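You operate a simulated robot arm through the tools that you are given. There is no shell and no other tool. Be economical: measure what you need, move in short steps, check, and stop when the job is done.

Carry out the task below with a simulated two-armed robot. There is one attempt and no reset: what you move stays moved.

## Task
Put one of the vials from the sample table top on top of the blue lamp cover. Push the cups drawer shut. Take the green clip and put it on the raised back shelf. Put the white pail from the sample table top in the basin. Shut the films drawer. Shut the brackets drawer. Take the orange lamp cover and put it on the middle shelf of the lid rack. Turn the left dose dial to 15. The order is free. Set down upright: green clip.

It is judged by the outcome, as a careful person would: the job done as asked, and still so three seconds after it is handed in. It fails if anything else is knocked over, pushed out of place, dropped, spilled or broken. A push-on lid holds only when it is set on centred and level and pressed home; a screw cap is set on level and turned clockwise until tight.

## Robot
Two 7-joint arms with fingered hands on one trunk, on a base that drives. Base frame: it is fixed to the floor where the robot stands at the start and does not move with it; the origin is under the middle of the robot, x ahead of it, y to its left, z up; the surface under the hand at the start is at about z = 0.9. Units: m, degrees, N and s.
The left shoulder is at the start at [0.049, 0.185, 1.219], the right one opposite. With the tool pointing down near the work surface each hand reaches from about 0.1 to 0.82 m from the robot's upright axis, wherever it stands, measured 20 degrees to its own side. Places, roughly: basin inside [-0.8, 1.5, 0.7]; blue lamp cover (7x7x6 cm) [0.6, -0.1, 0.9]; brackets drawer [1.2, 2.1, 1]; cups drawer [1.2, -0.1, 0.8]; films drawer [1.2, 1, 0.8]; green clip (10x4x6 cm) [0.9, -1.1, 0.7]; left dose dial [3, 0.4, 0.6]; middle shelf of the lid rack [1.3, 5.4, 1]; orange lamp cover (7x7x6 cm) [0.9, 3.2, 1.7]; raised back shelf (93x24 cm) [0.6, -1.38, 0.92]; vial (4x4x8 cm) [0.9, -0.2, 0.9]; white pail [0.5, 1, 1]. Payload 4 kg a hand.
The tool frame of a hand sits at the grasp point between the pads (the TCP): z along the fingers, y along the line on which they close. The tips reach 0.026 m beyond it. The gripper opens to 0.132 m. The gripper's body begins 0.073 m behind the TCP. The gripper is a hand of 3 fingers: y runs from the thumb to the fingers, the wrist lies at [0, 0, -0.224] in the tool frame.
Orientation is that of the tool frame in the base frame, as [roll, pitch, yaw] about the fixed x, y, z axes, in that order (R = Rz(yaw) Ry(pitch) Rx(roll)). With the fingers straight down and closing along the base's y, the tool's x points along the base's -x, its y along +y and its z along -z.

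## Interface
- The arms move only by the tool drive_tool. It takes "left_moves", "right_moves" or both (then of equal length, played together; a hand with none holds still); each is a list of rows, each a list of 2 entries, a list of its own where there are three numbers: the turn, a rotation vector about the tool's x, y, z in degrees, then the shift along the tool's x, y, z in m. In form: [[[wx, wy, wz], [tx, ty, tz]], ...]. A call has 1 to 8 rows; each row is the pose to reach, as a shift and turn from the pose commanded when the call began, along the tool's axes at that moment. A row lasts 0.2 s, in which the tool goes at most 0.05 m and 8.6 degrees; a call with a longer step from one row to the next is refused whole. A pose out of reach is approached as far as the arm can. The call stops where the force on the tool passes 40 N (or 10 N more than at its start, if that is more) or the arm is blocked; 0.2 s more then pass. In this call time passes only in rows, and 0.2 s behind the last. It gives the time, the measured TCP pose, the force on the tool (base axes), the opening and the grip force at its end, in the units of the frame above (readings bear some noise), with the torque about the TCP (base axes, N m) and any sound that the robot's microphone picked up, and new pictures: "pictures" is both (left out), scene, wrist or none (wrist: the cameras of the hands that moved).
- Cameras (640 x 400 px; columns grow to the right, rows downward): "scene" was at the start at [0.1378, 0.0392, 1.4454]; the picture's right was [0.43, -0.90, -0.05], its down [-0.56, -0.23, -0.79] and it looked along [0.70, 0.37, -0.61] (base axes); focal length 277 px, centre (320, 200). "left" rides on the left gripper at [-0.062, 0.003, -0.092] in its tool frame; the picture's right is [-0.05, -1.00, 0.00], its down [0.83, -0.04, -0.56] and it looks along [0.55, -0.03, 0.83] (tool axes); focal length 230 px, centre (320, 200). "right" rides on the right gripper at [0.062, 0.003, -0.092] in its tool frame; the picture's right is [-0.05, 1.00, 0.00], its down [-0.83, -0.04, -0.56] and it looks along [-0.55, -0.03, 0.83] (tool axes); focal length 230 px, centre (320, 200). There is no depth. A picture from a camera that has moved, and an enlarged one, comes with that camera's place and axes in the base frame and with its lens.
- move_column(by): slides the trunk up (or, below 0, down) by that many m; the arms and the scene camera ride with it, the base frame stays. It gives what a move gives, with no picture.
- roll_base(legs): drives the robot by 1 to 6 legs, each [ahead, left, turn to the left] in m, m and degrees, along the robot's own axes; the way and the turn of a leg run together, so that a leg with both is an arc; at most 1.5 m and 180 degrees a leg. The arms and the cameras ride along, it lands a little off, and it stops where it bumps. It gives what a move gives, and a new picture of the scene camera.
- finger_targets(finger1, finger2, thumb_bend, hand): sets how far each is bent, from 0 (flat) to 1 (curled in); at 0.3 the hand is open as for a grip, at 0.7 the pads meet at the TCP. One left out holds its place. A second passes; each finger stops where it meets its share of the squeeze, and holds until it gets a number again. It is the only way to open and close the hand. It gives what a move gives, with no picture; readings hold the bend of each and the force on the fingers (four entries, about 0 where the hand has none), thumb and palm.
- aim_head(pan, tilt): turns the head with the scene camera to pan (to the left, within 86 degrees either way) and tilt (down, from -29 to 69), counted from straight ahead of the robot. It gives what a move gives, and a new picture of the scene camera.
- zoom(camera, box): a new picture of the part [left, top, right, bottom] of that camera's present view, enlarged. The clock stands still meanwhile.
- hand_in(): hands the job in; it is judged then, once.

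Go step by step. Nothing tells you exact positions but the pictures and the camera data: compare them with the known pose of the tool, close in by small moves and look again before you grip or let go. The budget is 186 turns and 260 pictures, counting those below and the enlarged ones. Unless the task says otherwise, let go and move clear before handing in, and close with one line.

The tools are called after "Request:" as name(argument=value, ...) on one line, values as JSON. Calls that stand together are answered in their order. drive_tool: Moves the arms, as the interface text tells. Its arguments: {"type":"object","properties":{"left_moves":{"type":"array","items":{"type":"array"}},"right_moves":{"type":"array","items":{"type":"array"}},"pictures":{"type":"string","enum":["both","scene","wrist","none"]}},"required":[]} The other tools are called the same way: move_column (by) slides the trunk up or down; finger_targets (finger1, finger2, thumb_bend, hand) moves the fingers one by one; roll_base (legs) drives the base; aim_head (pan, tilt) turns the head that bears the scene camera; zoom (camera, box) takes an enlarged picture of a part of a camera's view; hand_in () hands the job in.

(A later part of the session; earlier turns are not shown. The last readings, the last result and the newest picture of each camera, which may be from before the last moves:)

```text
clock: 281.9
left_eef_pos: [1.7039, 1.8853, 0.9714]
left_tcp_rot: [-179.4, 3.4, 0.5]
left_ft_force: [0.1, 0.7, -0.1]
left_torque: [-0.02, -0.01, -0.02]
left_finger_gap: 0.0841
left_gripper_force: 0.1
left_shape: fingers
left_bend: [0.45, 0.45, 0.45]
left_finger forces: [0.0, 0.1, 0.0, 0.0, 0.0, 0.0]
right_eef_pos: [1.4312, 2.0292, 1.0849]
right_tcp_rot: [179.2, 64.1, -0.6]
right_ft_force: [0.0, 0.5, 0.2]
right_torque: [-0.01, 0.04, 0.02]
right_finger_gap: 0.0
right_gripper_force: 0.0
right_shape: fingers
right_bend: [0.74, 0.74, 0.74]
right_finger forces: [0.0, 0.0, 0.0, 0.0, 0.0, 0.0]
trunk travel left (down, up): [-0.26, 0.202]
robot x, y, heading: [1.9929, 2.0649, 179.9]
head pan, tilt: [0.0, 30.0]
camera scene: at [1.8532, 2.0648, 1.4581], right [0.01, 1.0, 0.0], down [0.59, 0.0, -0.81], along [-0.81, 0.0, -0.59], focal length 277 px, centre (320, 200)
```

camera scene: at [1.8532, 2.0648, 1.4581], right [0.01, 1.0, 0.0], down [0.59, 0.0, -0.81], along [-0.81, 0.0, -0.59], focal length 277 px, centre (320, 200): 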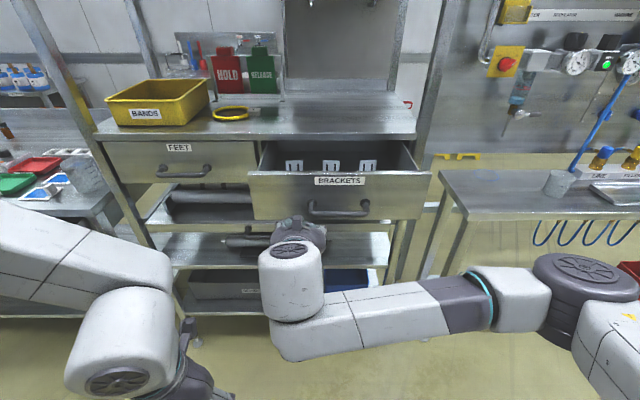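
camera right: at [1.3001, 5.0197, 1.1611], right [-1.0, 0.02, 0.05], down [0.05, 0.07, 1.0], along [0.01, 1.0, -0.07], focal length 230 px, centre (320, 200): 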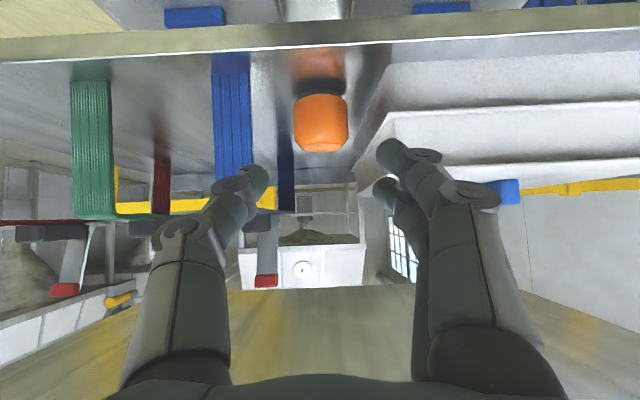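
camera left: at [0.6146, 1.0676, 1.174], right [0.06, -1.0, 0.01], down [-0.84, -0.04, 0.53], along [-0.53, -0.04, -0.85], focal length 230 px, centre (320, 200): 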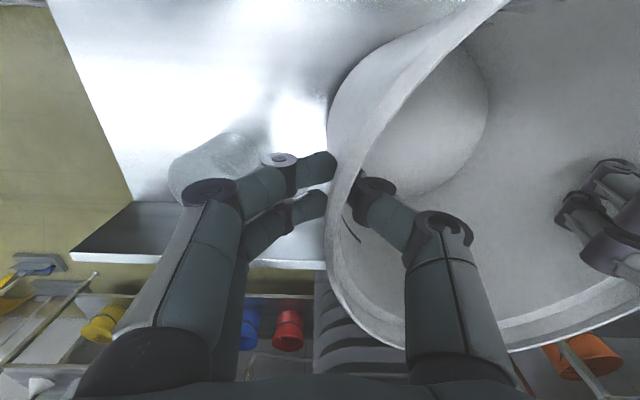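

Request:
move_column(by=-0.085)

Request:
roll_base(legs=[[0.18, -0.09, 0]])

Request:
drive_tool(right_moves=[[[0, 0, 0], [-0.017, 0, 0.036]], [[0, 0, 0], [-0.035, 0, 0.072]], [[0, 0, 0], [-0.052, 0, 0.108]]], pictures="scene")

```text
clock: 283.1
left_eef_pos: [1.7019, 1.8851, 0.87]
left_tcp_rot: [-179.3, 0.7, 0.6]
left_ft_force: [0.3, -0.7, 0.3]
left_torque: [0.01, -0.01, -0.02]
left_finger_gap: 0.0842
left_gripper_force: 0.1
left_shape: fingers
left_bend: [0.45, 0.45, 0.45]
left_finger forces: [0.0, 0.1, 0.0, 0.1, 0.0, 0.0]
right_eef_pos: [1.4333, 2.032, 1.0001]
right_tcp_rot: [179.3, 64.4, -0.4]
right_ft_force: [-0.3, 0.0, 0.0]
right_torque: [-0.01, -0.01, -0.02]
right_finger_gap: 0.0
right_gripper_force: 0.1
right_shape: fingers
right_bend: [0.74, 0.74, 0.74]
right_finger forces: [0.1, 0.1, 0.0, 0.0, 0.0, 0.1]
trunk travel left (down, up): [-0.175, 0.287]
robot x, y, heading: [1.9912, 2.0637, 179.6]
head pan, tilt: [0.0, 30.0]
```

```text
clock: 284.7
left_eef_pos: [1.5189, 1.9742, 0.871]
left_tcp_rot: [-179.5, 0.7, 0.5]
left_ft_force: [-0.4, -0.6, -0.4]
left_torque: [-0.01, -0.01, -0.03]
left_finger_gap: 0.0843
left_gripper_force: 0.0
left_shape: fingers
left_bend: [0.45, 0.45, 0.45]
left_finger forces: [0.1, 0.0, 0.0, 0.0, 0.0, 0.1]
right_eef_pos: [1.2517, 2.1208, 0.9982]
right_tcp_rot: [179.1, 64.3, -0.4]
right_ft_force: [-0.3, -0.2, -0.6]
right_torque: [-0.01, 0.0, -0.01]
right_finger_gap: 0.0
right_gripper_force: 0.1
right_shape: fingers
right_bend: [0.74, 0.75, 0.74]
right_finger forces: [0.1, 0.1, 0.0, 0.0, 0.0, 0.0]
trunk travel left (down, up): [-0.175, 0.287]
robot x, y, heading: [1.8161, 2.1548, 179.8]
head pan, tilt: [0.0, 30.0]
camera scene: at [1.6137, 2.1543, 1.3528], right [0.0, 1.0, 0.0], down [0.67, 0.0, -0.74], along [-0.74, 0.0, -0.67], focal length 277 px, centre (320, 200)
```

scene: 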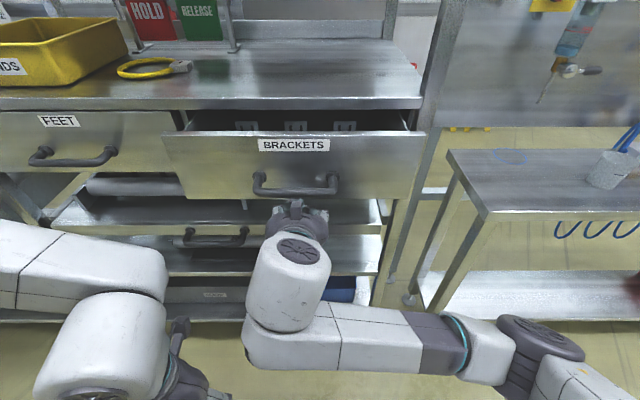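

```text
clock: 285.5
left_eef_pos: [1.5218, 1.9726, 0.8721]
left_tcp_rot: [-179.4, 0.7, 0.6]
left_ft_force: [0.6, -0.3, 0.3]
left_torque: [0.01, -0.01, -0.03]
left_finger_gap: 0.0842
left_gripper_force: 0.0
left_shape: fingers
left_bend: [0.45, 0.45, 0.45]
left_finger forces: [0.0, 0.1, 0.0, 0.0, 0.0, 0.0]
right_eef_pos: [1.146, 2.1121, 0.9958]
right_tcp_rot: [179.0, 64.0, 0.5]
right_ft_force: [19.1, -0.9, 2.3]
right_torque: [0.02, 0.2, -0.16]
right_finger_gap: 0.0002
right_gripper_force: 14.3
right_shape: fingers
right_bend: [0.74, 0.81, 0.72]
right_finger forces: [0.0, 28.8, 0.0, 0.1, 0.0, 0.0]
trunk travel left (down, up): [-0.175, 0.287]
robot x, y, heading: [1.8142, 2.1552, 180.0]
head pan, tilt: [0.0, 30.0]
stopped in row 3 (right hand): the force on the tool passed its limit at 48 N (the readings are from after the stop); the commanded pose is now the measured one
camera scene: at [1.6181, 2.1533, 1.3536], right [0.0, 1.0, 0.0], down [0.67, 0.0, -0.74], along [-0.74, 0.0, -0.67], focal length 277 px, centre (320, 200)
```

scene: 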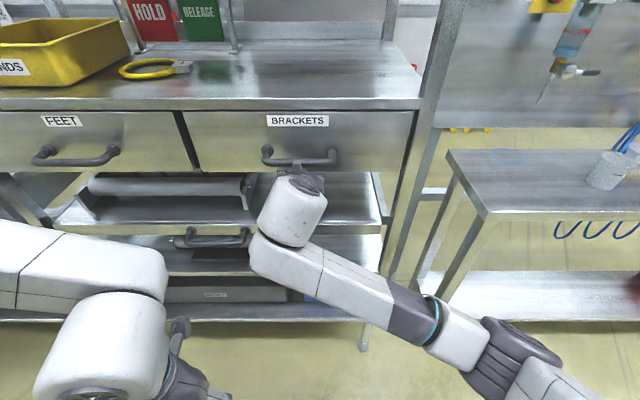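

The brackets drawer is flush shut. I'll back off and move to the films drawer at y≈1.0.

Request:
roll_base(legs=[[-0.15, 0, 0], [0, 1.12, 0]])

Request:
zoom(camera="scene", box=[0, 0, 640, 400])

```text
clock: 292.5
left_eef_pos: [1.6459, 0.7963, 0.8709]
left_tcp_rot: [-179.4, 0.6, -0.9]
left_ft_force: [0.4, 0.1, 0.0]
left_torque: [-0.04, 0.01, 0.04]
left_finger_gap: 0.0844
left_gripper_force: 0.0
left_shape: fingers
left_bend: [0.45, 0.45, 0.45]
left_finger forces: [0.0, 0.1, 0.1, 0.1, 0.1, 0.0]
right_eef_pos: [1.2694, 0.9462, 0.993]
right_tcp_rot: [179.2, 63.8, -1.1]
right_ft_force: [0.0, -0.2, -0.1]
right_torque: [0.02, -0.02, -0.01]
right_finger_gap: 0.0
right_gripper_force: 0.1
right_shape: fingers
right_bend: [0.74, 0.79, 0.72]
right_finger forces: [0.0, 0.0, 0.0, 0.0, 0.0, 0.1]
trunk travel left (down, up): [-0.175, 0.287]
robot x, y, heading: [1.9393, 0.9696, 178.3]
head pan, tilt: [0.0, 30.0]
camera scene: at [1.7436, 0.9737, 1.3529], right [0.03, 1.0, 0.0], down [0.67, -0.02, -0.74], along [-0.74, 0.02, -0.67], focal length 277 px, centre (320, 200)
```

scene: 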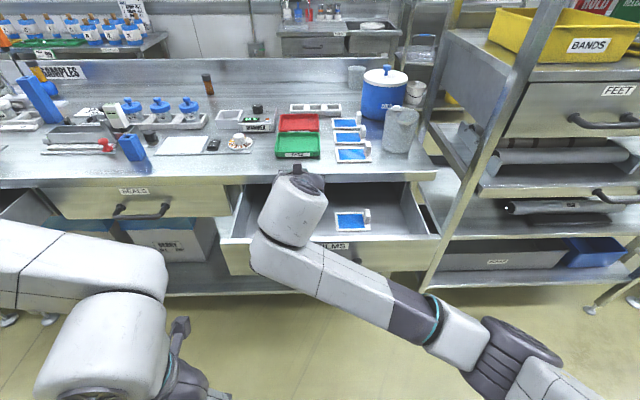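

```text
1.00 times, centred on (320, 200) of scene (not enlarged: the box is as wide or as high as the picture)
camera zoom: at [1.7436, 0.9737, 1.3529], right [0.03, 1.0, 0.0], down [0.67, -0.02, -0.74], along [-0.74, 0.02, -0.67], focal length 277 px, centre (320, 200)
```

zoom: 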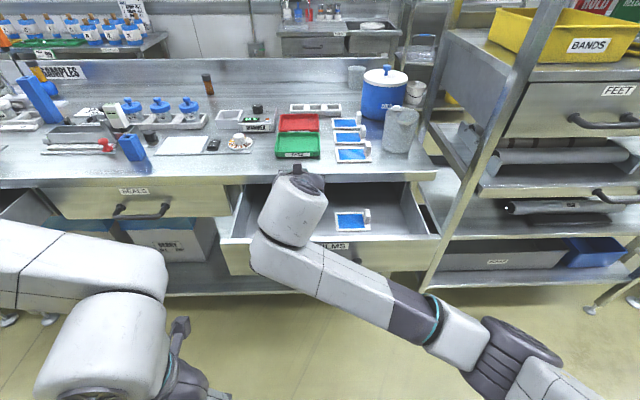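

Request:
roll_base(legs=[[-0.13, -0.05, 1.7]])

Request:
move_column(by=-0.16)

Request:
aim_head(pan=0, tilt=25)

```text
clock: 293.8
left_eef_pos: [1.7775, 0.8374, 0.8699]
left_tcp_rot: [-179.5, 0.5, 0.7]
left_ft_force: [0.3, -0.9, -0.4]
left_torque: [0.01, 0.05, 0.01]
left_finger_gap: 0.0843
left_gripper_force: 0.0
left_shape: fingers
left_bend: [0.45, 0.45, 0.45]
left_finger forces: [0.1, 0.0, 0.0, 0.1, 0.0, 0.0]
right_eef_pos: [1.3976, 0.9765, 0.9927]
right_tcp_rot: [179.1, 63.8, 0.5]
right_ft_force: [-0.3, -0.2, 0.0]
right_torque: [0.02, 0.03, 0.06]
right_finger_gap: 0.0
right_gripper_force: 0.1
right_shape: fingers
right_bend: [0.74, 0.79, 0.72]
right_finger forces: [0.0, 0.1, 0.0, 0.0, 0.0, 0.0]
trunk travel left (down, up): [-0.175, 0.287]
robot x, y, heading: [2.0688, 1.017, 180.4]
head pan, tilt: [0.0, 30.0]
camera scene: at [1.8714, 1.0175, 1.3528], right [0.0, 1.0, 0.0], down [0.67, 0.0, -0.74], along [-0.74, 0.0, -0.67], focal length 277 px, centre (320, 200)
```

scene: 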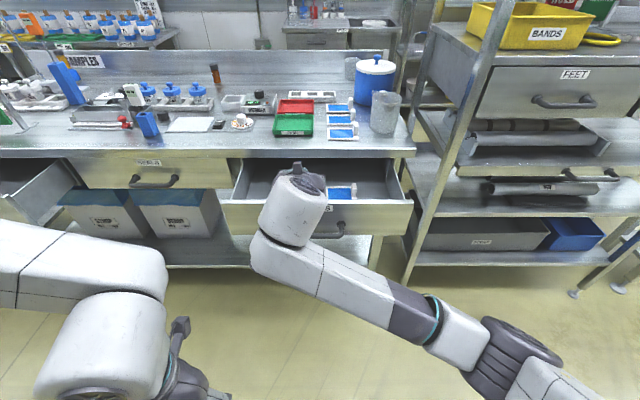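

```text
clock: 295.6
left_eef_pos: [1.7746, 0.8355, 0.6177]
left_tcp_rot: [-179.6, -15.9, 0.8]
left_ft_force: [0.7, 0.1, 0.2]
left_torque: [-0.02, 0.02, -0.01]
left_finger_gap: 0.0844
left_gripper_force: 0.1
left_shape: fingers
left_bend: [0.45, 0.45, 0.45]
left_finger forces: [0.1, 0.0, 0.0, 0.0, 0.0, 0.1]
right_eef_pos: [1.3995, 0.977, 0.8355]
right_tcp_rot: [179.1, 63.9, 0.4]
right_ft_force: [1.1, 0.4, 0.1]
right_torque: [0.0, 0.04, -0.01]
right_finger_gap: 0.0
right_gripper_force: 0.0
right_shape: fingers
right_bend: [0.74, 0.79, 0.72]
right_finger forces: [0.1, 0.0, 0.1, 0.0, 0.0, 0.0]
trunk travel left (down, up): [-0.015, 0.447]
robot x, y, heading: [2.0663, 1.0153, 180.1]
head pan, tilt: [0.0, 30.0]
```

```text
clock: 296.3
left_eef_pos: [1.7745, 0.837, 0.6165]
left_tcp_rot: [-179.6, -16.0, 0.8]
left_ft_force: [-0.2, -0.6, -0.2]
left_torque: [-0.01, -0.01, 0.01]
left_finger_gap: 0.0844
left_gripper_force: 0.1
left_shape: fingers
left_bend: [0.45, 0.45, 0.45]
left_finger forces: [0.0, 0.1, 0.1, 0.0, 0.1, 0.1]
right_eef_pos: [1.3978, 0.9779, 0.8328]
right_tcp_rot: [179.0, 63.6, 0.6]
right_ft_force: [-0.3, 0.5, 0.1]
right_torque: [-0.02, -0.04, -0.02]
right_finger_gap: 0.0001
right_gripper_force: 0.1
right_shape: fingers
right_bend: [0.74, 0.79, 0.72]
right_finger forces: [0.0, 0.0, 0.0, 0.0, 0.1, 0.0]
trunk travel left (down, up): [-0.015, 0.447]
robot x, y, heading: [2.0662, 1.0162, 179.6]
head pan, tilt: [0.0, 25.0]
camera scene: at [1.7195, 1.0173, 1.1093], right [0.0, 1.0, 0.0], down [0.81, 0.0, -0.59], along [-0.59, 0.0, -0.81], focal length 277 px, centre (320, 200)
```

scene: 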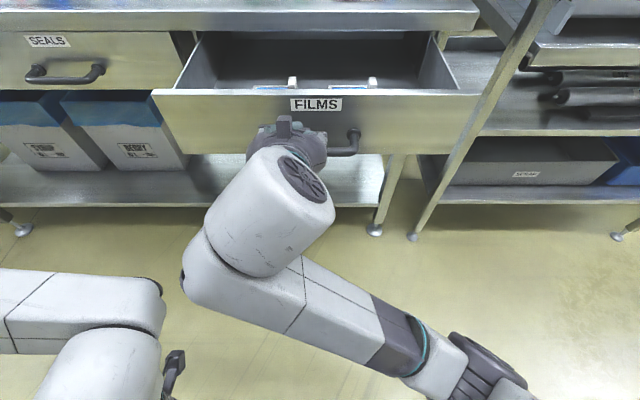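

The hand is level with the films drawer's front. I'll push with a slow base advance, then finish with the arm.

Request:
roll_base(legs=[[0.2, 0, 0]])

Request:
drive_tool(right_moves=[[[0, 0, 0], [-0.009, 0, 0.018]], [[0, 0, 0], [-0.018, 0, 0.036]], [[0, 0, 0], [-0.026, 0, 0.054]], [[0, 0, 0], [-0.035, 0, 0.072]], [[0, 0, 0], [-0.044, 0, 0.09]]], pictures="scene")

```text
clock: 297.9
left_eef_pos: [1.5724, 0.8377, 0.6157]
left_tcp_rot: [-179.8, -16.2, 0.8]
left_ft_force: [-0.9, 0.1, -0.2]
left_torque: [0.0, 0.01, -0.01]
left_finger_gap: 0.0841
left_gripper_force: 0.0
left_shape: fingers
left_bend: [0.45, 0.45, 0.45]
left_finger forces: [0.0, 0.1, 0.0, 0.1, 0.0, 0.0]
right_eef_pos: [1.1951, 0.9765, 0.8319]
right_tcp_rot: [179.2, 63.7, 0.7]
right_ft_force: [-0.4, -0.3, -0.3]
right_torque: [0.01, 0.02, 0.03]
right_finger_gap: 0.0
right_gripper_force: 0.1
right_shape: fingers
right_bend: [0.74, 0.79, 0.72]
right_finger forces: [0.0, 0.0, 0.1, 0.0, 0.0, 0.1]
trunk travel left (down, up): [-0.015, 0.447]
robot x, y, heading: [1.8651, 1.0154, -180.1]
head pan, tilt: [0.0, 25.0]
camera scene: at [1.5166, 1.0169, 1.1089], right [0.0, 1.0, 0.0], down [0.81, 0.0, -0.59], along [-0.59, 0.0, -0.81], focal length 277 px, centre (320, 200)
```

scene: 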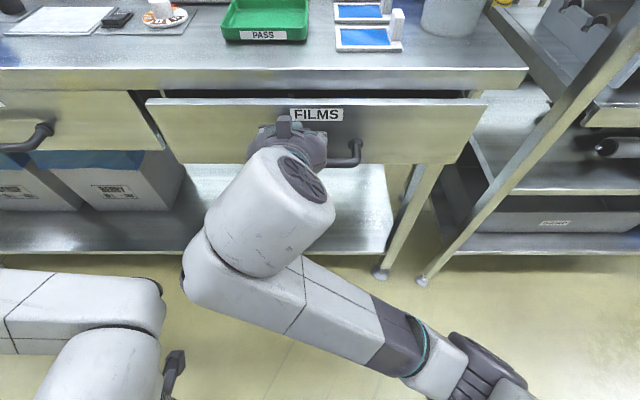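

```text
clock: 298.6
left_eef_pos: [1.5735, 0.8374, 0.6169]
left_tcp_rot: [-179.6, -15.9, 0.8]
left_ft_force: [0.2, 1.0, 0.5]
left_torque: [0.02, -0.01, -0.02]
left_finger_gap: 0.0841
left_gripper_force: 0.0
left_shape: fingers
left_bend: [0.45, 0.45, 0.45]
left_finger forces: [0.0, 0.0, 0.0, 0.0, 0.0, 0.1]
right_eef_pos: [1.153, 0.9752, 0.8308]
right_tcp_rot: [179.3, 63.5, 0.7]
right_ft_force: [18.4, 4.8, 1.8]
right_torque: [0.05, -0.05, -0.16]
right_finger_gap: 0.0001
right_gripper_force: 18.2
right_shape: fingers
right_bend: [0.74, 0.78, 0.74]
right_finger forces: [0.1, 0.0, 0.0, 0.0, 35.8, 0.1]
trunk travel left (down, up): [-0.015, 0.447]
robot x, y, heading: [1.8662, 1.0191, 179.9]
head pan, tilt: [0.0, 25.0]
stopped in row 3 (right hand): the force on the tool passed its limit at 57 N (the readings are from after the stop); the commanded pose is now the measured one
camera scene: at [1.5195, 1.0174, 1.11], right [0.0, 1.0, 0.0], down [0.81, 0.0, -0.59], along [-0.59, 0.0, -0.81], focal length 277 px, centre (320, 200)
```

scene: 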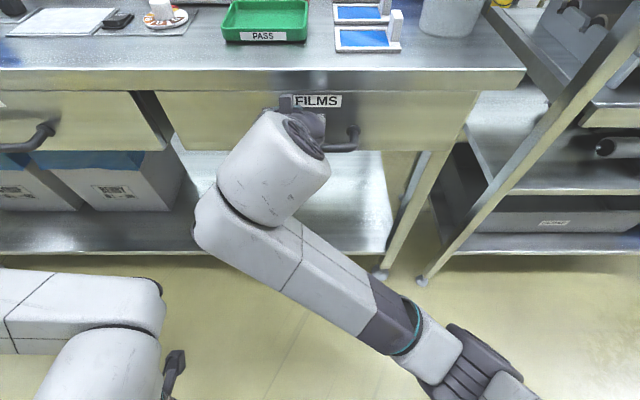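

The films drawer is flush with its neighbour. Next, the cups drawer at y≈-0.1.

Request:
roll_base(legs=[[-0.27, 0, 0], [0, 1.1, 0]])

```text
clock: 305.8
left_eef_pos: [1.8528, -0.2713, 0.6168]
left_tcp_rot: [-179.7, -16.0, 1.4]
left_ft_force: [0.6, 0.2, -0.2]
left_torque: [0.04, 0.0, 0.0]
left_finger_gap: 0.0843
left_gripper_force: 0.1
left_shape: fingers
left_bend: [0.45, 0.45, 0.45]
left_finger forces: [0.1, 0.1, 0.0, 0.0, 0.0, 0.0]
right_eef_pos: [1.4293, -0.1385, 0.8291]
right_tcp_rot: [179.4, 63.3, 1.4]
right_ft_force: [0.4, -0.3, -0.9]
right_torque: [0.02, 0.01, 0.0]
right_finger_gap: 0.0002
right_gripper_force: 0.3
right_shape: fingers
right_bend: [0.74, 0.78, 0.72]
right_finger forces: [0.1, 0.0, 0.0, 0.0, 0.0, 0.0]
trunk travel left (down, up): [-0.015, 0.447]
robot x, y, heading: [2.1436, -0.0885, -179.3]
head pan, tilt: [0.0, 25.0]
camera scene: at [1.7958, -0.0927, 1.1093], right [-0.01, 1.0, 0.0], down [0.81, 0.01, -0.59], along [-0.59, -0.01, -0.81], focal length 277 px, centre (320, 200)
```

scene: 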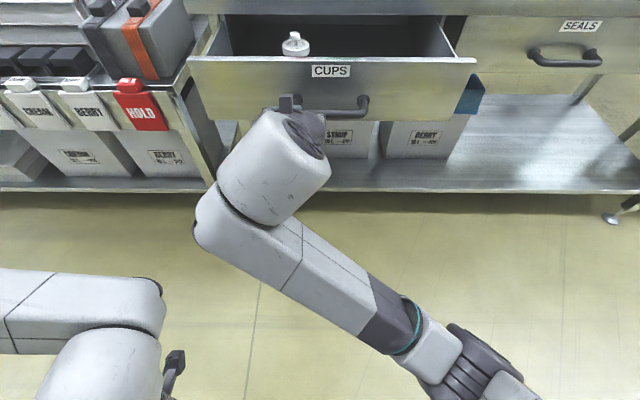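

Request:
roll_base(legs=[[0.12, 0, 0], [0.1, 0, 0]])

Request:
drive_tool(right_moves=[[[0, 0, 0], [-0.007, 0, 0.014]], [[0, 0, 0], [-0.014, 0, 0.028]], [[0, 0, 0], [-0.021, 0, 0.042]], [[0, 0, 0], [-0.028, 0, 0.056]], [[0, 0, 0], [-0.035, 0, 0.07]], [[0, 0, 0], [-0.042, 0, 0.084]]], pictures="scene")

```text
clock: 307.8
left_eef_pos: [1.6327, -0.2758, 0.6166]
left_tcp_rot: [-179.7, -16.0, 1.6]
left_ft_force: [-0.2, -0.3, 0.0]
left_torque: [0.03, 0.02, -0.01]
left_finger_gap: 0.0846
left_gripper_force: 0.0
left_shape: fingers
left_bend: [0.45, 0.45, 0.45]
left_finger forces: [0.0, 0.1, 0.0, 0.1, 0.0, 0.0]
right_eef_pos: [1.209, -0.1461, 0.8283]
right_tcp_rot: [179.5, 63.3, 1.5]
right_ft_force: [-0.8, -0.2, 0.2]
right_torque: [-0.02, -0.01, -0.01]
right_finger_gap: 0.0
right_gripper_force: 0.0
right_shape: fingers
right_bend: [0.74, 0.78, 0.73]
right_finger forces: [0.1, 0.1, 0.0, 0.1, 0.0, 0.1]
trunk travel left (down, up): [-0.015, 0.447]
robot x, y, heading: [1.9266, -0.0959, -179.0]
head pan, tilt: [0.0, 25.0]
camera scene: at [1.5749, -0.0972, 1.1089], right [-0.02, 1.0, 0.0], down [0.81, 0.01, -0.59], along [-0.59, -0.01, -0.81], focal length 277 px, centre (320, 200)
```

scene: 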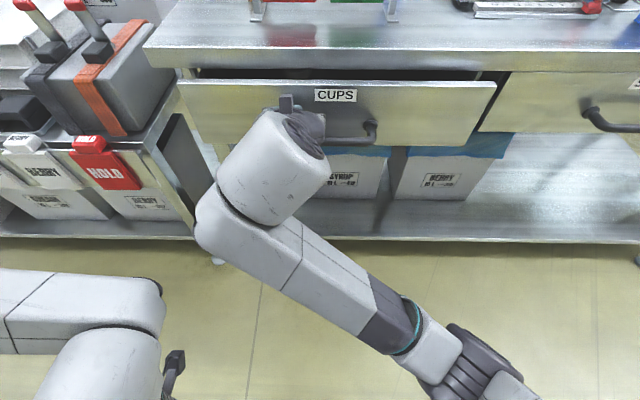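

```text
clock: 308.8
left_eef_pos: [1.6356, -0.276, 0.6161]
left_tcp_rot: [-179.6, -15.9, 1.7]
left_ft_force: [-1.3, -0.1, -0.6]
left_torque: [-0.02, -0.01, 0.0]
left_finger_gap: 0.0842
left_gripper_force: 0.1
left_shape: fingers
left_bend: [0.45, 0.45, 0.45]
left_finger forces: [0.0, 0.0, 0.0, 0.0, 0.0, 0.0]
right_eef_pos: [1.1518, -0.1465, 0.8296]
right_tcp_rot: [179.8, 63.0, 1.8]
right_ft_force: [20.7, 4.4, 1.9]
right_torque: [0.05, -0.09, -0.21]
right_finger_gap: 0.0
right_gripper_force: 18.7
right_shape: fingers
right_bend: [0.74, 0.78, 0.74]
right_finger forces: [0.1, 0.1, 0.0, 0.1, 38.2, 0.0]
trunk travel left (down, up): [-0.015, 0.447]
robot x, y, heading: [1.924, -0.0921, -179.2]
head pan, tilt: [0.0, 25.0]
stopped in row 5 (right hand): the force on the tool passed its limit at 53 N (the readings are from after the stop); the commanded pose is now the measured one
camera scene: at [1.5781, -0.0965, 1.11], right [-0.01, 1.0, 0.0], down [0.81, 0.01, -0.59], along [-0.59, -0.01, -0.81], focal length 277 px, centre (320, 200)
```

scene: 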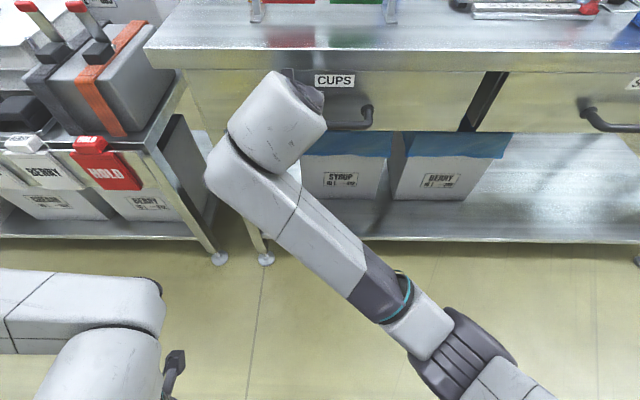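

The cups drawer is shut. I'll back away and turn round to face the dose dials.

Request:
roll_base(legs=[[-0.15, 0, 0], [0, 0, -179]])

Request:
move_column(by=0.2)

Request:
aim_head(pan=10, tilt=20)

```text
clock: 317.7
left_eef_pos: [2.3792, 0.0816, 0.6162]
left_tcp_rot: [-179.7, -16.0, 178.7]
left_ft_force: [-0.6, 0.2, -0.6]
left_torque: [-0.05, 0.01, 0.02]
left_finger_gap: 0.0843
left_gripper_force: 0.0
left_shape: fingers
left_bend: [0.45, 0.45, 0.45]
left_finger forces: [0.0, 0.1, 0.0, 0.0, 0.0, 0.1]
right_eef_pos: [2.8543, -0.0722, 0.8276]
right_tcp_rot: [179.7, 63.0, 179.0]
right_ft_force: [-0.4, -0.9, -0.5]
right_torque: [-0.03, -0.03, 0.01]
right_finger_gap: 0.0001
right_gripper_force: 0.0
right_shape: fingers
right_bend: [0.74, 0.78, 0.73]
right_finger forces: [0.0, 0.1, 0.0, 0.0, 0.0, 0.0]
trunk travel left (down, up): [-0.015, 0.447]
robot x, y, heading: [2.0796, -0.0871, -2.0]
head pan, tilt: [0.0, 25.0]
camera scene: at [2.4285, -0.1014, 1.1093], right [-0.04, -1.0, 0.0], down [-0.81, 0.03, -0.59], along [0.59, -0.02, -0.81], focal length 277 px, centre (320, 200)
```

scene: 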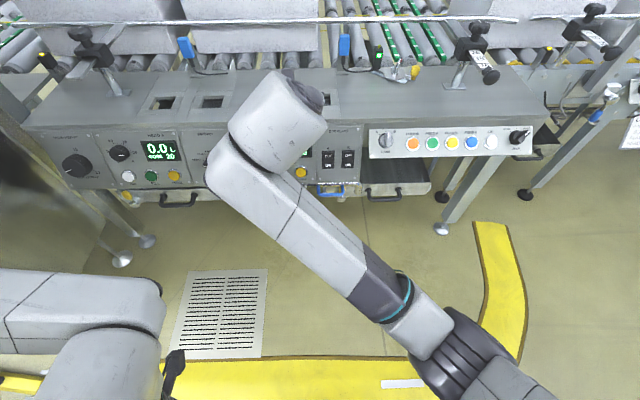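

```text
clock: 319.8
left_eef_pos: [2.3786, 0.0807, 0.8156]
left_tcp_rot: [-179.7, -16.0, 178.8]
left_ft_force: [0.5, -0.1, 0.6]
left_torque: [0.02, 0.0, 0.01]
left_finger_gap: 0.084
left_gripper_force: 0.1
left_shape: fingers
left_bend: [0.45, 0.45, 0.45]
left_finger forces: [0.0, 0.0, 0.1, 0.1, 0.0, 0.0]
right_eef_pos: [2.8554, -0.0738, 1.0266]
right_tcp_rot: [179.6, 62.9, 178.8]
right_ft_force: [-0.7, 0.0, -0.6]
right_torque: [0.04, 0.0, 0.02]
right_finger_gap: 0.0001
right_gripper_force: 0.2
right_shape: fingers
right_bend: [0.74, 0.78, 0.73]
right_finger forces: [0.0, 0.1, 0.1, 0.0, 0.0, 0.0]
trunk travel left (down, up): [-0.215, 0.247]
robot x, y, heading: [2.0792, -0.085, -2.0]
head pan, tilt: [0.0, 25.0]
```

```text
clock: 320.6
left_eef_pos: [2.3782, 0.0808, 0.8163]
left_tcp_rot: [-179.6, -16.0, 178.9]
left_ft_force: [-0.3, 0.2, 0.3]
left_torque: [-0.06, 0.0, 0.04]
left_finger_gap: 0.0843
left_gripper_force: 0.1
left_shape: fingers
left_bend: [0.45, 0.45, 0.45]
left_finger forces: [0.1, 0.1, 0.1, 0.1, 0.0, 0.0]
right_eef_pos: [2.8547, -0.0727, 1.0284]
right_tcp_rot: [179.6, 62.9, 178.8]
right_ft_force: [0.0, -0.3, 0.2]
right_torque: [0.01, -0.02, 0.0]
right_finger_gap: 0.0
right_gripper_force: 0.0
right_shape: fingers
right_bend: [0.74, 0.78, 0.73]
right_finger forces: [0.0, 0.0, 0.0, 0.0, 0.0, 0.0]
trunk travel left (down, up): [-0.215, 0.247]
robot x, y, heading: [2.0796, -0.0887, -2.0]
head pan, tilt: [10.0, 20.0]
camera scene: at [2.2522, -0.0789, 1.4199], right [0.14, -0.99, -0.03], down [-0.48, -0.04, -0.88], along [0.87, 0.13, -0.48], focal length 277 px, centre (320, 200)
```

scene: 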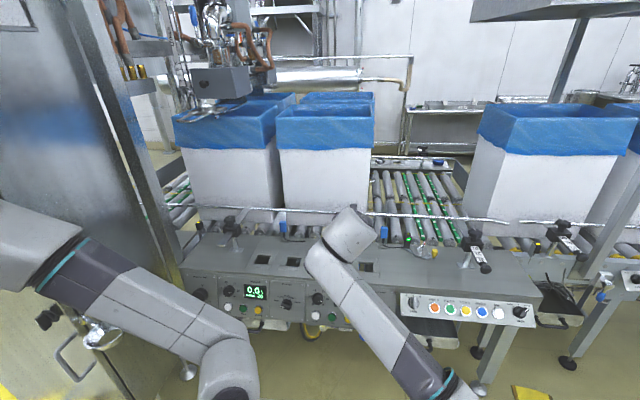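

Request:
zoom(camera="scene", box=[180, 265, 380, 335])

```text
3.20 times, centred on (280, 300) of scene
camera zoom: at [2.2522, -0.0789, 1.4199], right [0.14, -0.99, -0.03], down [-0.48, -0.04, -0.88], along [0.87, 0.13, -0.48], focal length 887 px, centre (448, -120)
```

zoom: 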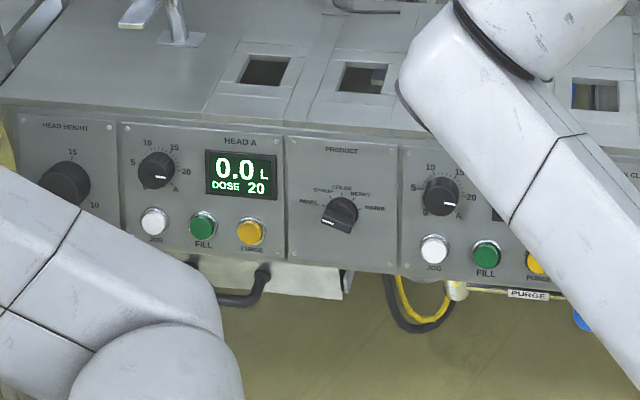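

The left dose dial (HEAD A) sits at about [2.97,0.40,0.6], and the display reads DOSE 20. I'll shift left so the right hand can reach it, then open the hand and level it to point forward.

Request:
roll_base(legs=[[-0.1, 0, 2], [0, 0.54, 0]])

Request:
finger_targets(hand="right", finger1=0.47, finger2=0.47, thumb_bend=0.47)

Request:
drive_tool(right_moves=[[[0, -7, 0], [0.03, 0, -0.02]], [[0, -14, 0], [0.06, 0, -0.05]], [[0, -21, 0], [0.09, 0, -0.08]], [[0, -27, 0], [0.12, 0, -0.1]], [[0, -27, 0], [0.15, 0, -0.1]], [[0, -27, 0], [0.18, 0, -0.11]]], pictures="scene")

```text
clock: 324.4
left_eef_pos: [2.2672, 0.6328, 0.8149]
left_tcp_rot: [-179.7, -15.9, -178.5]
left_ft_force: [-0.5, -0.5, 0.6]
left_torque: [0.01, -0.01, 0.0]
left_finger_gap: 0.0842
left_gripper_force: 0.0
left_shape: fingers
left_bend: [0.45, 0.45, 0.45]
left_finger forces: [0.0, 0.0, 0.1, 0.0, 0.0, 0.1]
right_eef_pos: [2.75, 0.501, 1.0281]
right_tcp_rot: [179.9, 63.0, -178.5]
right_ft_force: [0.0, 0.7, 0.0]
right_torque: [0.0, -0.02, -0.02]
right_finger_gap: 0.0001
right_gripper_force: 0.0
right_shape: fingers
right_bend: [0.74, 0.78, 0.73]
right_finger forces: [0.1, 0.0, 0.0, 0.1, 0.0, 0.0]
trunk travel left (down, up): [-0.215, 0.247]
robot x, y, heading: [1.9749, 0.4483, 0.6]
head pan, tilt: [10.0, 20.0]
camera scene: at [2.1479, 0.4678, 1.4199], right [0.18, -0.98, -0.03], down [-0.48, -0.06, -0.88], along [0.86, 0.17, -0.48], focal length 277 px, centre (320, 200)
```

scene: 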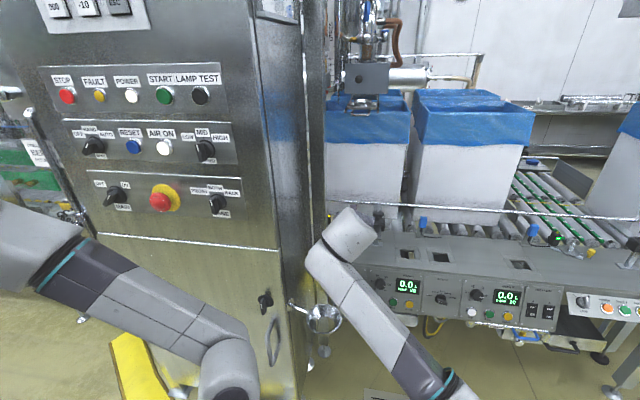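

```text
clock: 325.4
left_eef_pos: [2.2675, 0.6328, 0.8163]
left_tcp_rot: [-179.8, -16.1, -178.7]
left_ft_force: [-0.1, -0.1, 0.5]
left_torque: [0.0, -0.03, -0.02]
left_finger_gap: 0.0842
left_gripper_force: 0.1
left_shape: fingers
left_bend: [0.45, 0.45, 0.45]
left_finger forces: [0.0, 0.0, 0.1, 0.0, 0.0, 0.0]
right_eef_pos: [2.7502, 0.5003, 1.0275]
right_tcp_rot: [179.8, 63.0, -178.6]
right_ft_force: [-0.1, -1.0, -0.1]
right_torque: [0.02, -0.04, 0.0]
right_finger_gap: 0.0771
right_gripper_force: 0.1
right_shape: fingers
right_bend: [0.47, 0.47, 0.47]
right_finger forces: [0.0, 0.0, 0.0, 0.0, 0.0, 0.1]
trunk travel left (down, up): [-0.215, 0.247]
robot x, y, heading: [1.9701, 0.4476, 0.6]
head pan, tilt: [10.0, 20.0]
```

```text
clock: 326.8
left_eef_pos: [2.2658, 0.6316, 0.8167]
left_tcp_rot: [-179.7, -15.8, -178.6]
left_ft_force: [-0.1, -0.1, -0.1]
left_torque: [0.02, -0.04, 0.01]
left_finger_gap: 0.0841
left_gripper_force: 0.1
left_shape: fingers
left_bend: [0.45, 0.45, 0.45]
left_finger forces: [0.1, 0.1, 0.0, 0.1, 0.0, 0.0]
right_eef_pos: [2.5702, 0.4927, 0.9197]
right_tcp_rot: [72.3, 89.8, 74.0]
right_ft_force: [-0.4, -0.6, 0.3]
right_torque: [0.02, 0.03, 0.01]
right_finger_gap: 0.0775
right_gripper_force: 0.2
right_shape: fingers
right_bend: [0.47, 0.47, 0.47]
right_finger forces: [0.0, 0.0, 0.1, 0.0, 0.0, 0.1]
trunk travel left (down, up): [-0.215, 0.247]
robot x, y, heading: [1.9782, 0.452, 0.6]
head pan, tilt: [10.0, 20.0]
camera scene: at [2.147, 0.467, 1.4201], right [0.18, -0.98, -0.03], down [-0.48, -0.06, -0.88], along [0.86, 0.17, -0.48], focal length 277 px, centre (320, 200)
```

scene: 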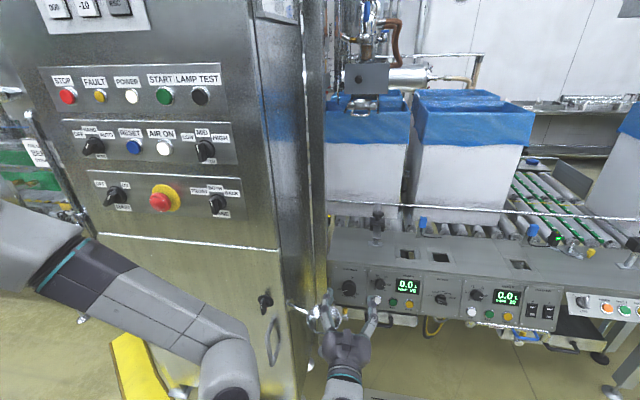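

Request:
zoom(camera="scene", box=[290, 250, 450, 350])

```text
4.00 times, centred on (370, 300) of scene
camera zoom: at [2.147, 0.467, 1.4201], right [0.18, -0.98, -0.03], down [-0.48, -0.06, -0.88], along [0.86, 0.17, -0.48], focal length 1109 px, centre (120, -200)
```

zoom: 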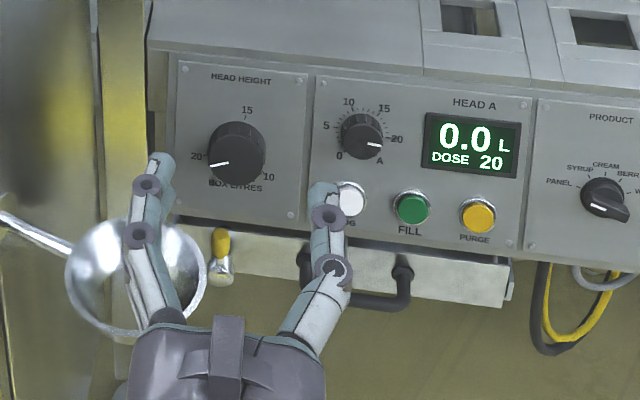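

The dial centre is near [2.973,0.399,0.597], and the scale runs about 55° per 5 units. I'll lower the hand and line it up.

Request:
drive_tool(right_moves=[[[0, 0, 0], [0.01, -0.035, 0.0]], [[0, 0, 0], [0.035, -0.07, 0.0]], [[0, 0, 0], [0.07, -0.092, 0]], [[0, 0, 0], [0.11, -0.094, 0]], [[0, 0, 0], [0.123, -0.094, 0]]], pictures="none")

Request:
move_column(by=-0.2)

Request:
roll_base(legs=[[0.2, 0, -0.6]])

Request:
drive_tool(right_moves=[[[0, 0, 0], [0.0, 0.0, 0.04]], [[0, 0, 0], [0.0, 0.0, 0.08]]])

```text
clock: 328.0
left_eef_pos: [2.2661, 0.6316, 0.8153]
left_tcp_rot: [-179.8, -16.0, -178.6]
left_ft_force: [0.4, 0.1, -0.6]
left_torque: [-0.01, -0.01, -0.01]
left_finger_gap: 0.0843
left_gripper_force: 0.1
left_shape: fingers
left_bend: [0.45, 0.45, 0.45]
left_finger forces: [0.1, 0.1, 0.0, 0.0, 0.1, 0.0]
right_eef_pos: [2.5734, 0.4028, 0.7952]
right_tcp_rot: [91.3, 90.0, 93.1]
right_ft_force: [-0.5, 0.7, 0.5]
right_torque: [0.0, 0.01, 0.01]
right_finger_gap: 0.0774
right_gripper_force: 0.0
right_shape: fingers
right_bend: [0.47, 0.47, 0.47]
right_finger forces: [0.1, 0.1, 0.1, 0.0, 0.0, 0.0]
trunk travel left (down, up): [-0.215, 0.247]
robot x, y, heading: [1.977, 0.45, 0.5]
head pan, tilt: [10.0, 20.0]
```

```text
clock: 330.2
left_eef_pos: [2.2669, 0.6349, 0.6161]
left_tcp_rot: [-179.6, -15.9, -178.6]
left_ft_force: [0.0, -0.1, -0.3]
left_torque: [0.0, 0.0, 0.01]
left_finger_gap: 0.0841
left_gripper_force: 0.1
left_shape: fingers
left_bend: [0.45, 0.45, 0.45]
left_finger forces: [0.1, 0.1, 0.1, 0.0, 0.0, 0.0]
right_eef_pos: [2.5725, 0.4034, 0.5942]
right_tcp_rot: [68.3, 89.9, 70.0]
right_ft_force: [-0.4, -0.4, 0.7]
right_torque: [-0.02, 0.03, -0.02]
right_finger_gap: 0.0774
right_gripper_force: 0.0
right_shape: fingers
right_bend: [0.47, 0.47, 0.47]
right_finger forces: [0.1, 0.1, 0.0, 0.0, 0.0, 0.1]
trunk travel left (down, up): [-0.015, 0.447]
robot x, y, heading: [1.9736, 0.4511, 0.7]
head pan, tilt: [10.0, 20.0]
```

```text
clock: 331.8
left_eef_pos: [2.4634, 0.6318, 0.6162]
left_tcp_rot: [-179.7, -16.2, -179.0]
left_ft_force: [-0.1, 0.8, 1.0]
left_torque: [-0.01, 0.0, -0.03]
left_finger_gap: 0.0844
left_gripper_force: 0.1
left_shape: fingers
left_bend: [0.45, 0.45, 0.45]
left_finger forces: [0.0, 0.0, 0.0, 0.1, 0.0, 0.0]
right_eef_pos: [2.7677, 0.3998, 0.5931]
right_tcp_rot: [135.0, 89.8, 136.3]
right_ft_force: [0.3, 0.4, 0.6]
right_torque: [0.0, -0.03, -0.01]
right_finger_gap: 0.0772
right_gripper_force: 0.0
right_shape: fingers
right_bend: [0.47, 0.47, 0.47]
right_finger forces: [0.0, 0.1, 0.0, 0.0, 0.1, 0.0]
trunk travel left (down, up): [-0.015, 0.447]
robot x, y, heading: [2.1675, 0.4485, 0.7]
head pan, tilt: [10.0, 20.0]
camera scene: at [2.5244, 0.468, 1.1162], right [0.15, -0.98, -0.08], down [-0.75, -0.06, -0.66], along [0.64, 0.17, -0.75], focal length 277 px, centre (320, 200)
```

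scene: 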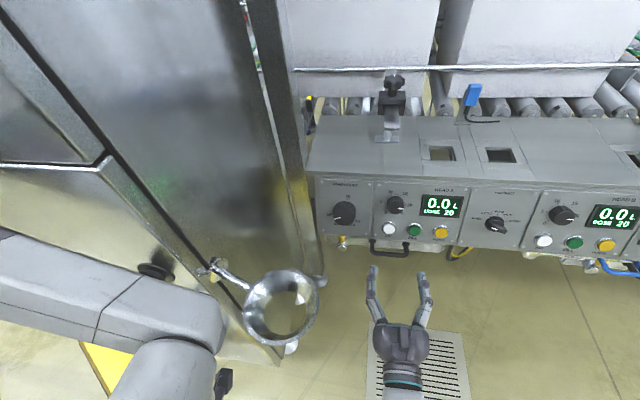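

```text
clock: 332.4
left_eef_pos: [2.4629, 0.6307, 0.6153]
left_tcp_rot: [-179.7, -16.0, -179.0]
left_ft_force: [-0.5, -0.2, 0.4]
left_torque: [0.01, 0.01, -0.02]
left_finger_gap: 0.0843
left_gripper_force: 0.1
left_shape: fingers
left_bend: [0.45, 0.45, 0.45]
left_finger forces: [0.1, 0.2, 0.0, 0.0, 0.2, 0.0]
right_eef_pos: [2.8483, 0.4017, 0.5958]
right_tcp_rot: [126.9, 89.9, 128.3]
right_ft_force: [0.1, 0.1, 0.0]
right_torque: [-0.03, -0.01, -0.01]
right_finger_gap: 0.0775
right_gripper_force: 0.0
right_shape: fingers
right_bend: [0.47, 0.47, 0.47]
right_finger forces: [0.1, 0.1, 0.0, 0.1, 0.0, 0.0]
trunk travel left (down, up): [-0.015, 0.447]
robot x, y, heading: [2.1654, 0.4468, 0.2]
head pan, tilt: [10.0, 20.0]
camera scene: at [2.5236, 0.468, 1.1165], right [0.15, -0.98, -0.08], down [-0.75, -0.06, -0.66], along [0.64, 0.16, -0.75], focal length 277 px, centre (320, 200)
camera right: at [2.7546, 0.4023, 0.535], right [-0.02, 1.0, 0.05], down [-0.55, -0.06, 0.83], along [0.83, -0.01, 0.55], focal length 230 px, centre (320, 200)
```

scene: 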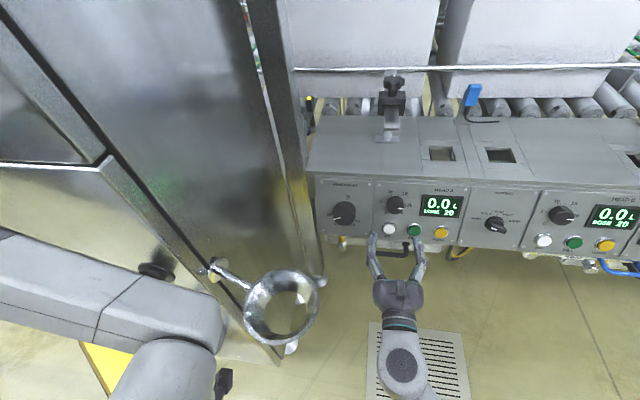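
right: 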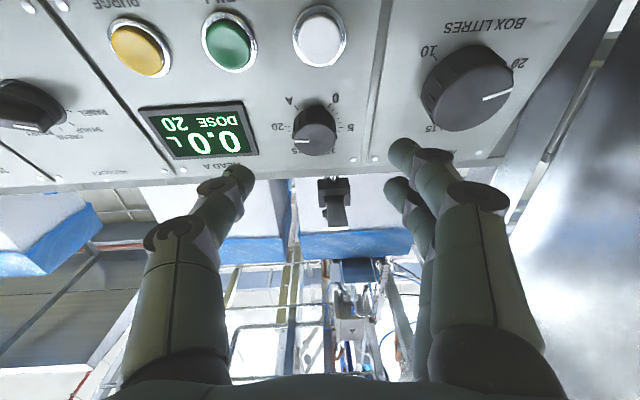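

The wrist camera confirms the dial is straight ahead. I'll pre-rotate the hand clockwise about 28° while advancing onto the knob.

Request:
drive_tool(right_moves=[[[0, 0, 7], [0.0, -0.001, 0.03]], [[0, 0, 14], [-0.001, -0.002, 0.06]], [[0, 0, 21], [-0.002, -0.002, 0.085]], [[0, 0, 28], [-0.002, -0.002, 0.1]]])

```text
clock: 333.3
left_eef_pos: [2.4619, 0.631, 0.6161]
left_tcp_rot: [-179.8, -15.8, -179.1]
left_ft_force: [1.6, -0.2, 0.0]
left_torque: [-0.03, 0.0, -0.01]
left_finger_gap: 0.0844
left_gripper_force: 0.1
left_shape: fingers
left_bend: [0.45, 0.45, 0.45]
left_finger forces: [0.0, 0.0, 0.1, 0.1, 0.0, 0.0]
right_eef_pos: [2.9348, 0.4027, 0.6016]
right_tcp_rot: [88.9, 66.3, 90.3]
right_ft_force: [-17.7, -0.6, 7.2]
right_torque: [-0.39, 0.18, -0.85]
right_finger_gap: 0.0776
right_gripper_force: 9.3
right_shape: fingers
right_bend: [0.47, 0.47, 0.47]
right_finger forces: [0.0, 0.0, 0.0, 0.0, 18.8, 0.0]
trunk travel left (down, up): [-0.015, 0.447]
robot x, y, heading: [2.1696, 0.4489, 0.2]
head pan, tilt: [10.0, 20.0]
stopped in row 4 (right hand): the force on the tool passed its limit at 58 N (the readings are from after the stop); the commanded pose is now the measured one
camera scene: at [2.5225, 0.4676, 1.1169], right [0.15, -0.98, -0.08], down [-0.75, -0.06, -0.66], along [0.64, 0.16, -0.75], focal length 277 px, centre (320, 200)
camera right: at [2.8415, 0.4268, 0.5462], right [-0.02, 0.89, 0.45], down [-0.55, -0.39, 0.74], along [0.83, -0.23, 0.5], focal length 230 px, centre (320, 200)
```

scene: 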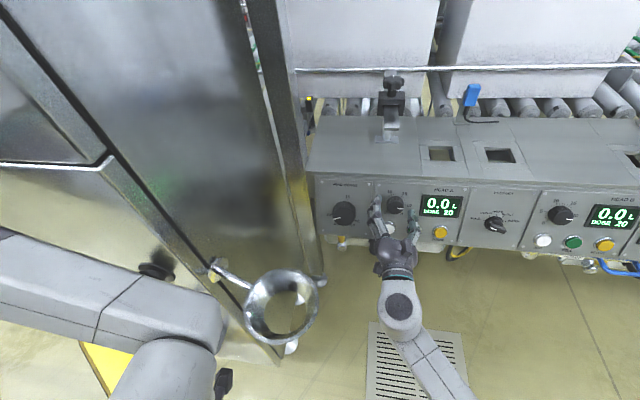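
right: 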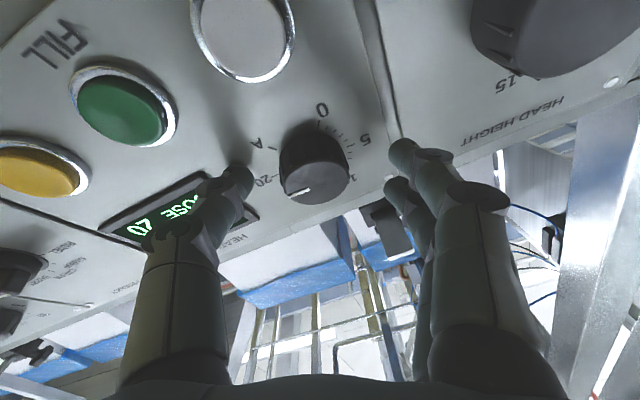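

The panel leans back about 20°, so one tip touched first. I'll back off and pitch the hand down 20° to match the knob's axis.

Request:
drive_tool(right_moves=[[[0, 0, 0], [0, 0, -0.03]], [[3.1, 5.9, 0], [-0.006, 0.0015, -0.03]], [[6.3, 11.8, 0], [-0.011, 0.003, -0.028]], [[9.4, 17.7, 0], [-0.0169, 0.0044, -0.026]]], pictures="wrist")

```text
clock: 334.3
left_eef_pos: [2.4635, 0.6306, 0.616]
left_tcp_rot: [-179.8, -16.1, -179.0]
left_ft_force: [0.2, 0.3, 0.5]
left_torque: [-0.02, 0.03, 0.03]
left_finger_gap: 0.0842
left_gripper_force: 0.0
left_shape: fingers
left_bend: [0.45, 0.45, 0.45]
left_finger forces: [0.1, 0.0, 0.0, 0.0, 0.0, 0.0]
right_eef_pos: [2.9109, 0.399, 0.6184]
right_tcp_rot: [132.2, 59.5, 127.8]
right_ft_force: [-0.1, 0.3, -0.4]
right_torque: [0.0, 0.01, 0.0]
right_finger_gap: 0.0778
right_gripper_force: 0.1
right_shape: fingers
right_bend: [0.47, 0.47, 0.47]
right_finger forces: [0.1, 0.1, 0.0, 0.0, 0.1, 0.0]
trunk travel left (down, up): [-0.015, 0.447]
robot x, y, heading: [2.1728, 0.4525, 0.1]
head pan, tilt: [10.0, 20.0]
camera right: at [2.8042, 0.4259, 0.5982], right [0.15, 0.89, 0.42], down [-0.27, -0.37, 0.89], along [0.95, -0.25, 0.18], focal length 230 px, centre (320, 200)
```

right: 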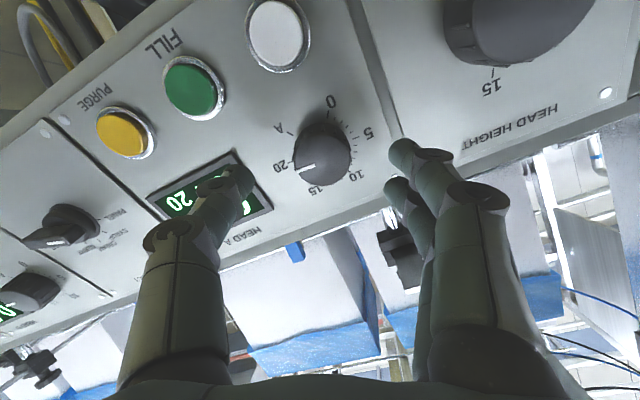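

Request:
drive_tool(right_moves=[[[0, 0, 0], [0, 0, 0.025]], [[0, 0, 0], [0.001, 0, 0.045]], [[0, 0, 0], [0.001, 0.0, 0.053]]], pictures="wrist")

```text
clock: 334.9
left_eef_pos: [2.4638, 0.6316, 0.6158]
left_tcp_rot: [-179.8, -16.1, -179.1]
left_ft_force: [-0.2, 0.0, -0.7]
left_torque: [0.0, 0.07, -0.01]
left_finger_gap: 0.0842
left_gripper_force: 0.1
left_shape: fingers
left_bend: [0.45, 0.45, 0.45]
left_finger forces: [0.0, 0.1, 0.0, 0.0, 0.1, 0.0]
right_eef_pos: [2.9435, 0.4007, 0.6052]
right_tcp_rot: [131.6, 59.6, 127.5]
right_ft_force: [-11.6, -0.1, 5.5]
right_torque: [0.11, -0.13, -0.04]
right_finger_gap: 0.0784
right_gripper_force: 6.1
right_shape: fingers
right_bend: [0.47, 0.48, 0.47]
right_finger forces: [0.1, 7.4, 0.0, 0.0, 5.1, 0.0]
trunk travel left (down, up): [-0.015, 0.447]
robot x, y, heading: [2.1687, 0.4542, 0.1]
head pan, tilt: [10.0, 20.0]
stopped in row 2 (right hand): the force on the tool passed its limit at 66 N (the readings are from after the stop); the commanded pose is now the measured one
camera right: at [2.838, 0.4277, 0.5847], right [0.15, 0.89, 0.42], down [-0.27, -0.37, 0.89], along [0.95, -0.25, 0.19], focal length 230 px, centre (320, 200)
```

right: 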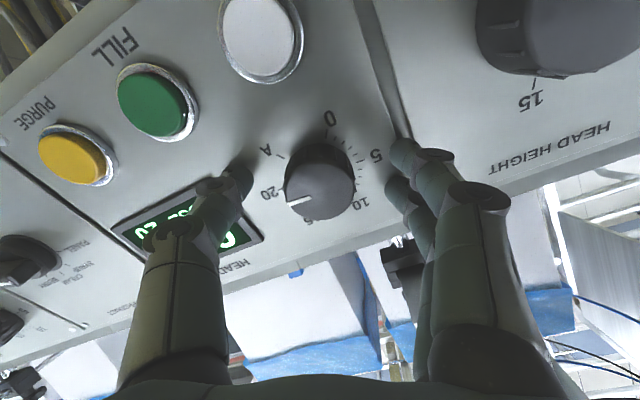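

Both sides touch the panel evenly, so the hand is square to the knob. I'll back off slightly and grip.

Request:
drive_tool(right_moves=[[[0, 0, 0], [0, 0, -0.006]]], pictures="none")

Request:
finger_targets(hand="right", finger1=0.68, finger2=0.68, thumb_bend=0.68)

Request:
zoom(camera="right", box=[120, 60, 440, 300])

```text
clock: 335.3
left_eef_pos: [2.4636, 0.6311, 0.6155]
left_tcp_rot: [-179.7, -15.9, -179.0]
left_ft_force: [-0.4, -0.5, 0.2]
left_torque: [0.02, 0.02, 0.01]
left_finger_gap: 0.0843
left_gripper_force: 0.1
left_shape: fingers
left_bend: [0.45, 0.45, 0.45]
left_finger forces: [0.0, 0.0, 0.1, 0.1, 0.1, 0.0]
right_eef_pos: [2.9391, 0.4003, 0.606]
right_tcp_rot: [131.9, 59.7, 127.7]
right_ft_force: [-0.6, -0.3, -0.4]
right_torque: [0.01, -0.02, 0.02]
right_finger_gap: 0.0783
right_gripper_force: 0.0
right_shape: fingers
right_bend: [0.47, 0.47, 0.47]
right_finger forces: [0.0, 0.0, 0.0, 0.0, 0.0, 0.0]
trunk travel left (down, up): [-0.015, 0.447]
robot x, y, heading: [2.1666, 0.4515, 0.1]
head pan, tilt: [10.0, 20.0]
```

```text
clock: 336.3
left_eef_pos: [2.4632, 0.6311, 0.6145]
left_tcp_rot: [-179.7, -16.0, -179.0]
left_ft_force: [-0.1, -0.3, -0.3]
left_torque: [-0.02, 0.0, -0.01]
left_finger_gap: 0.0841
left_gripper_force: 0.0
left_shape: fingers
left_bend: [0.45, 0.45, 0.45]
left_finger forces: [0.0, 0.0, 0.0, 0.0, 0.0, 0.0]
right_eef_pos: [2.9393, 0.4009, 0.6057]
right_tcp_rot: [131.9, 59.6, 127.7]
right_ft_force: [1.2, -0.6, -1.2]
right_torque: [0.01, -0.02, -0.01]
right_finger_gap: 0.031
right_gripper_force: 9.6
right_shape: fingers
right_bend: [0.62, 0.6, 0.63]
right_finger forces: [3.8, 5.9, 0.0, 0.0, 9.7, 0.0]
trunk travel left (down, up): [-0.015, 0.447]
robot x, y, heading: [2.1676, 0.4502, 0.2]
head pan, tilt: [10.0, 20.0]
```

```text
1.67 times, centred on (280, 180) of right
camera zoom: at [2.8327, 0.4274, 0.5854], right [0.15, 0.89, 0.42], down [-0.27, -0.37, 0.89], along [0.95, -0.25, 0.19], focal length 384 px, centre (387, 233)
```

zoom: 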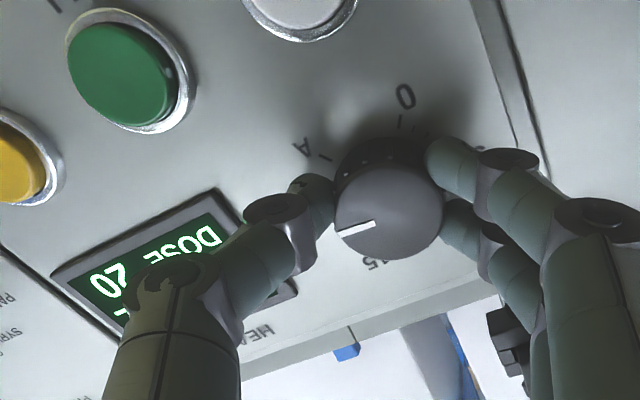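

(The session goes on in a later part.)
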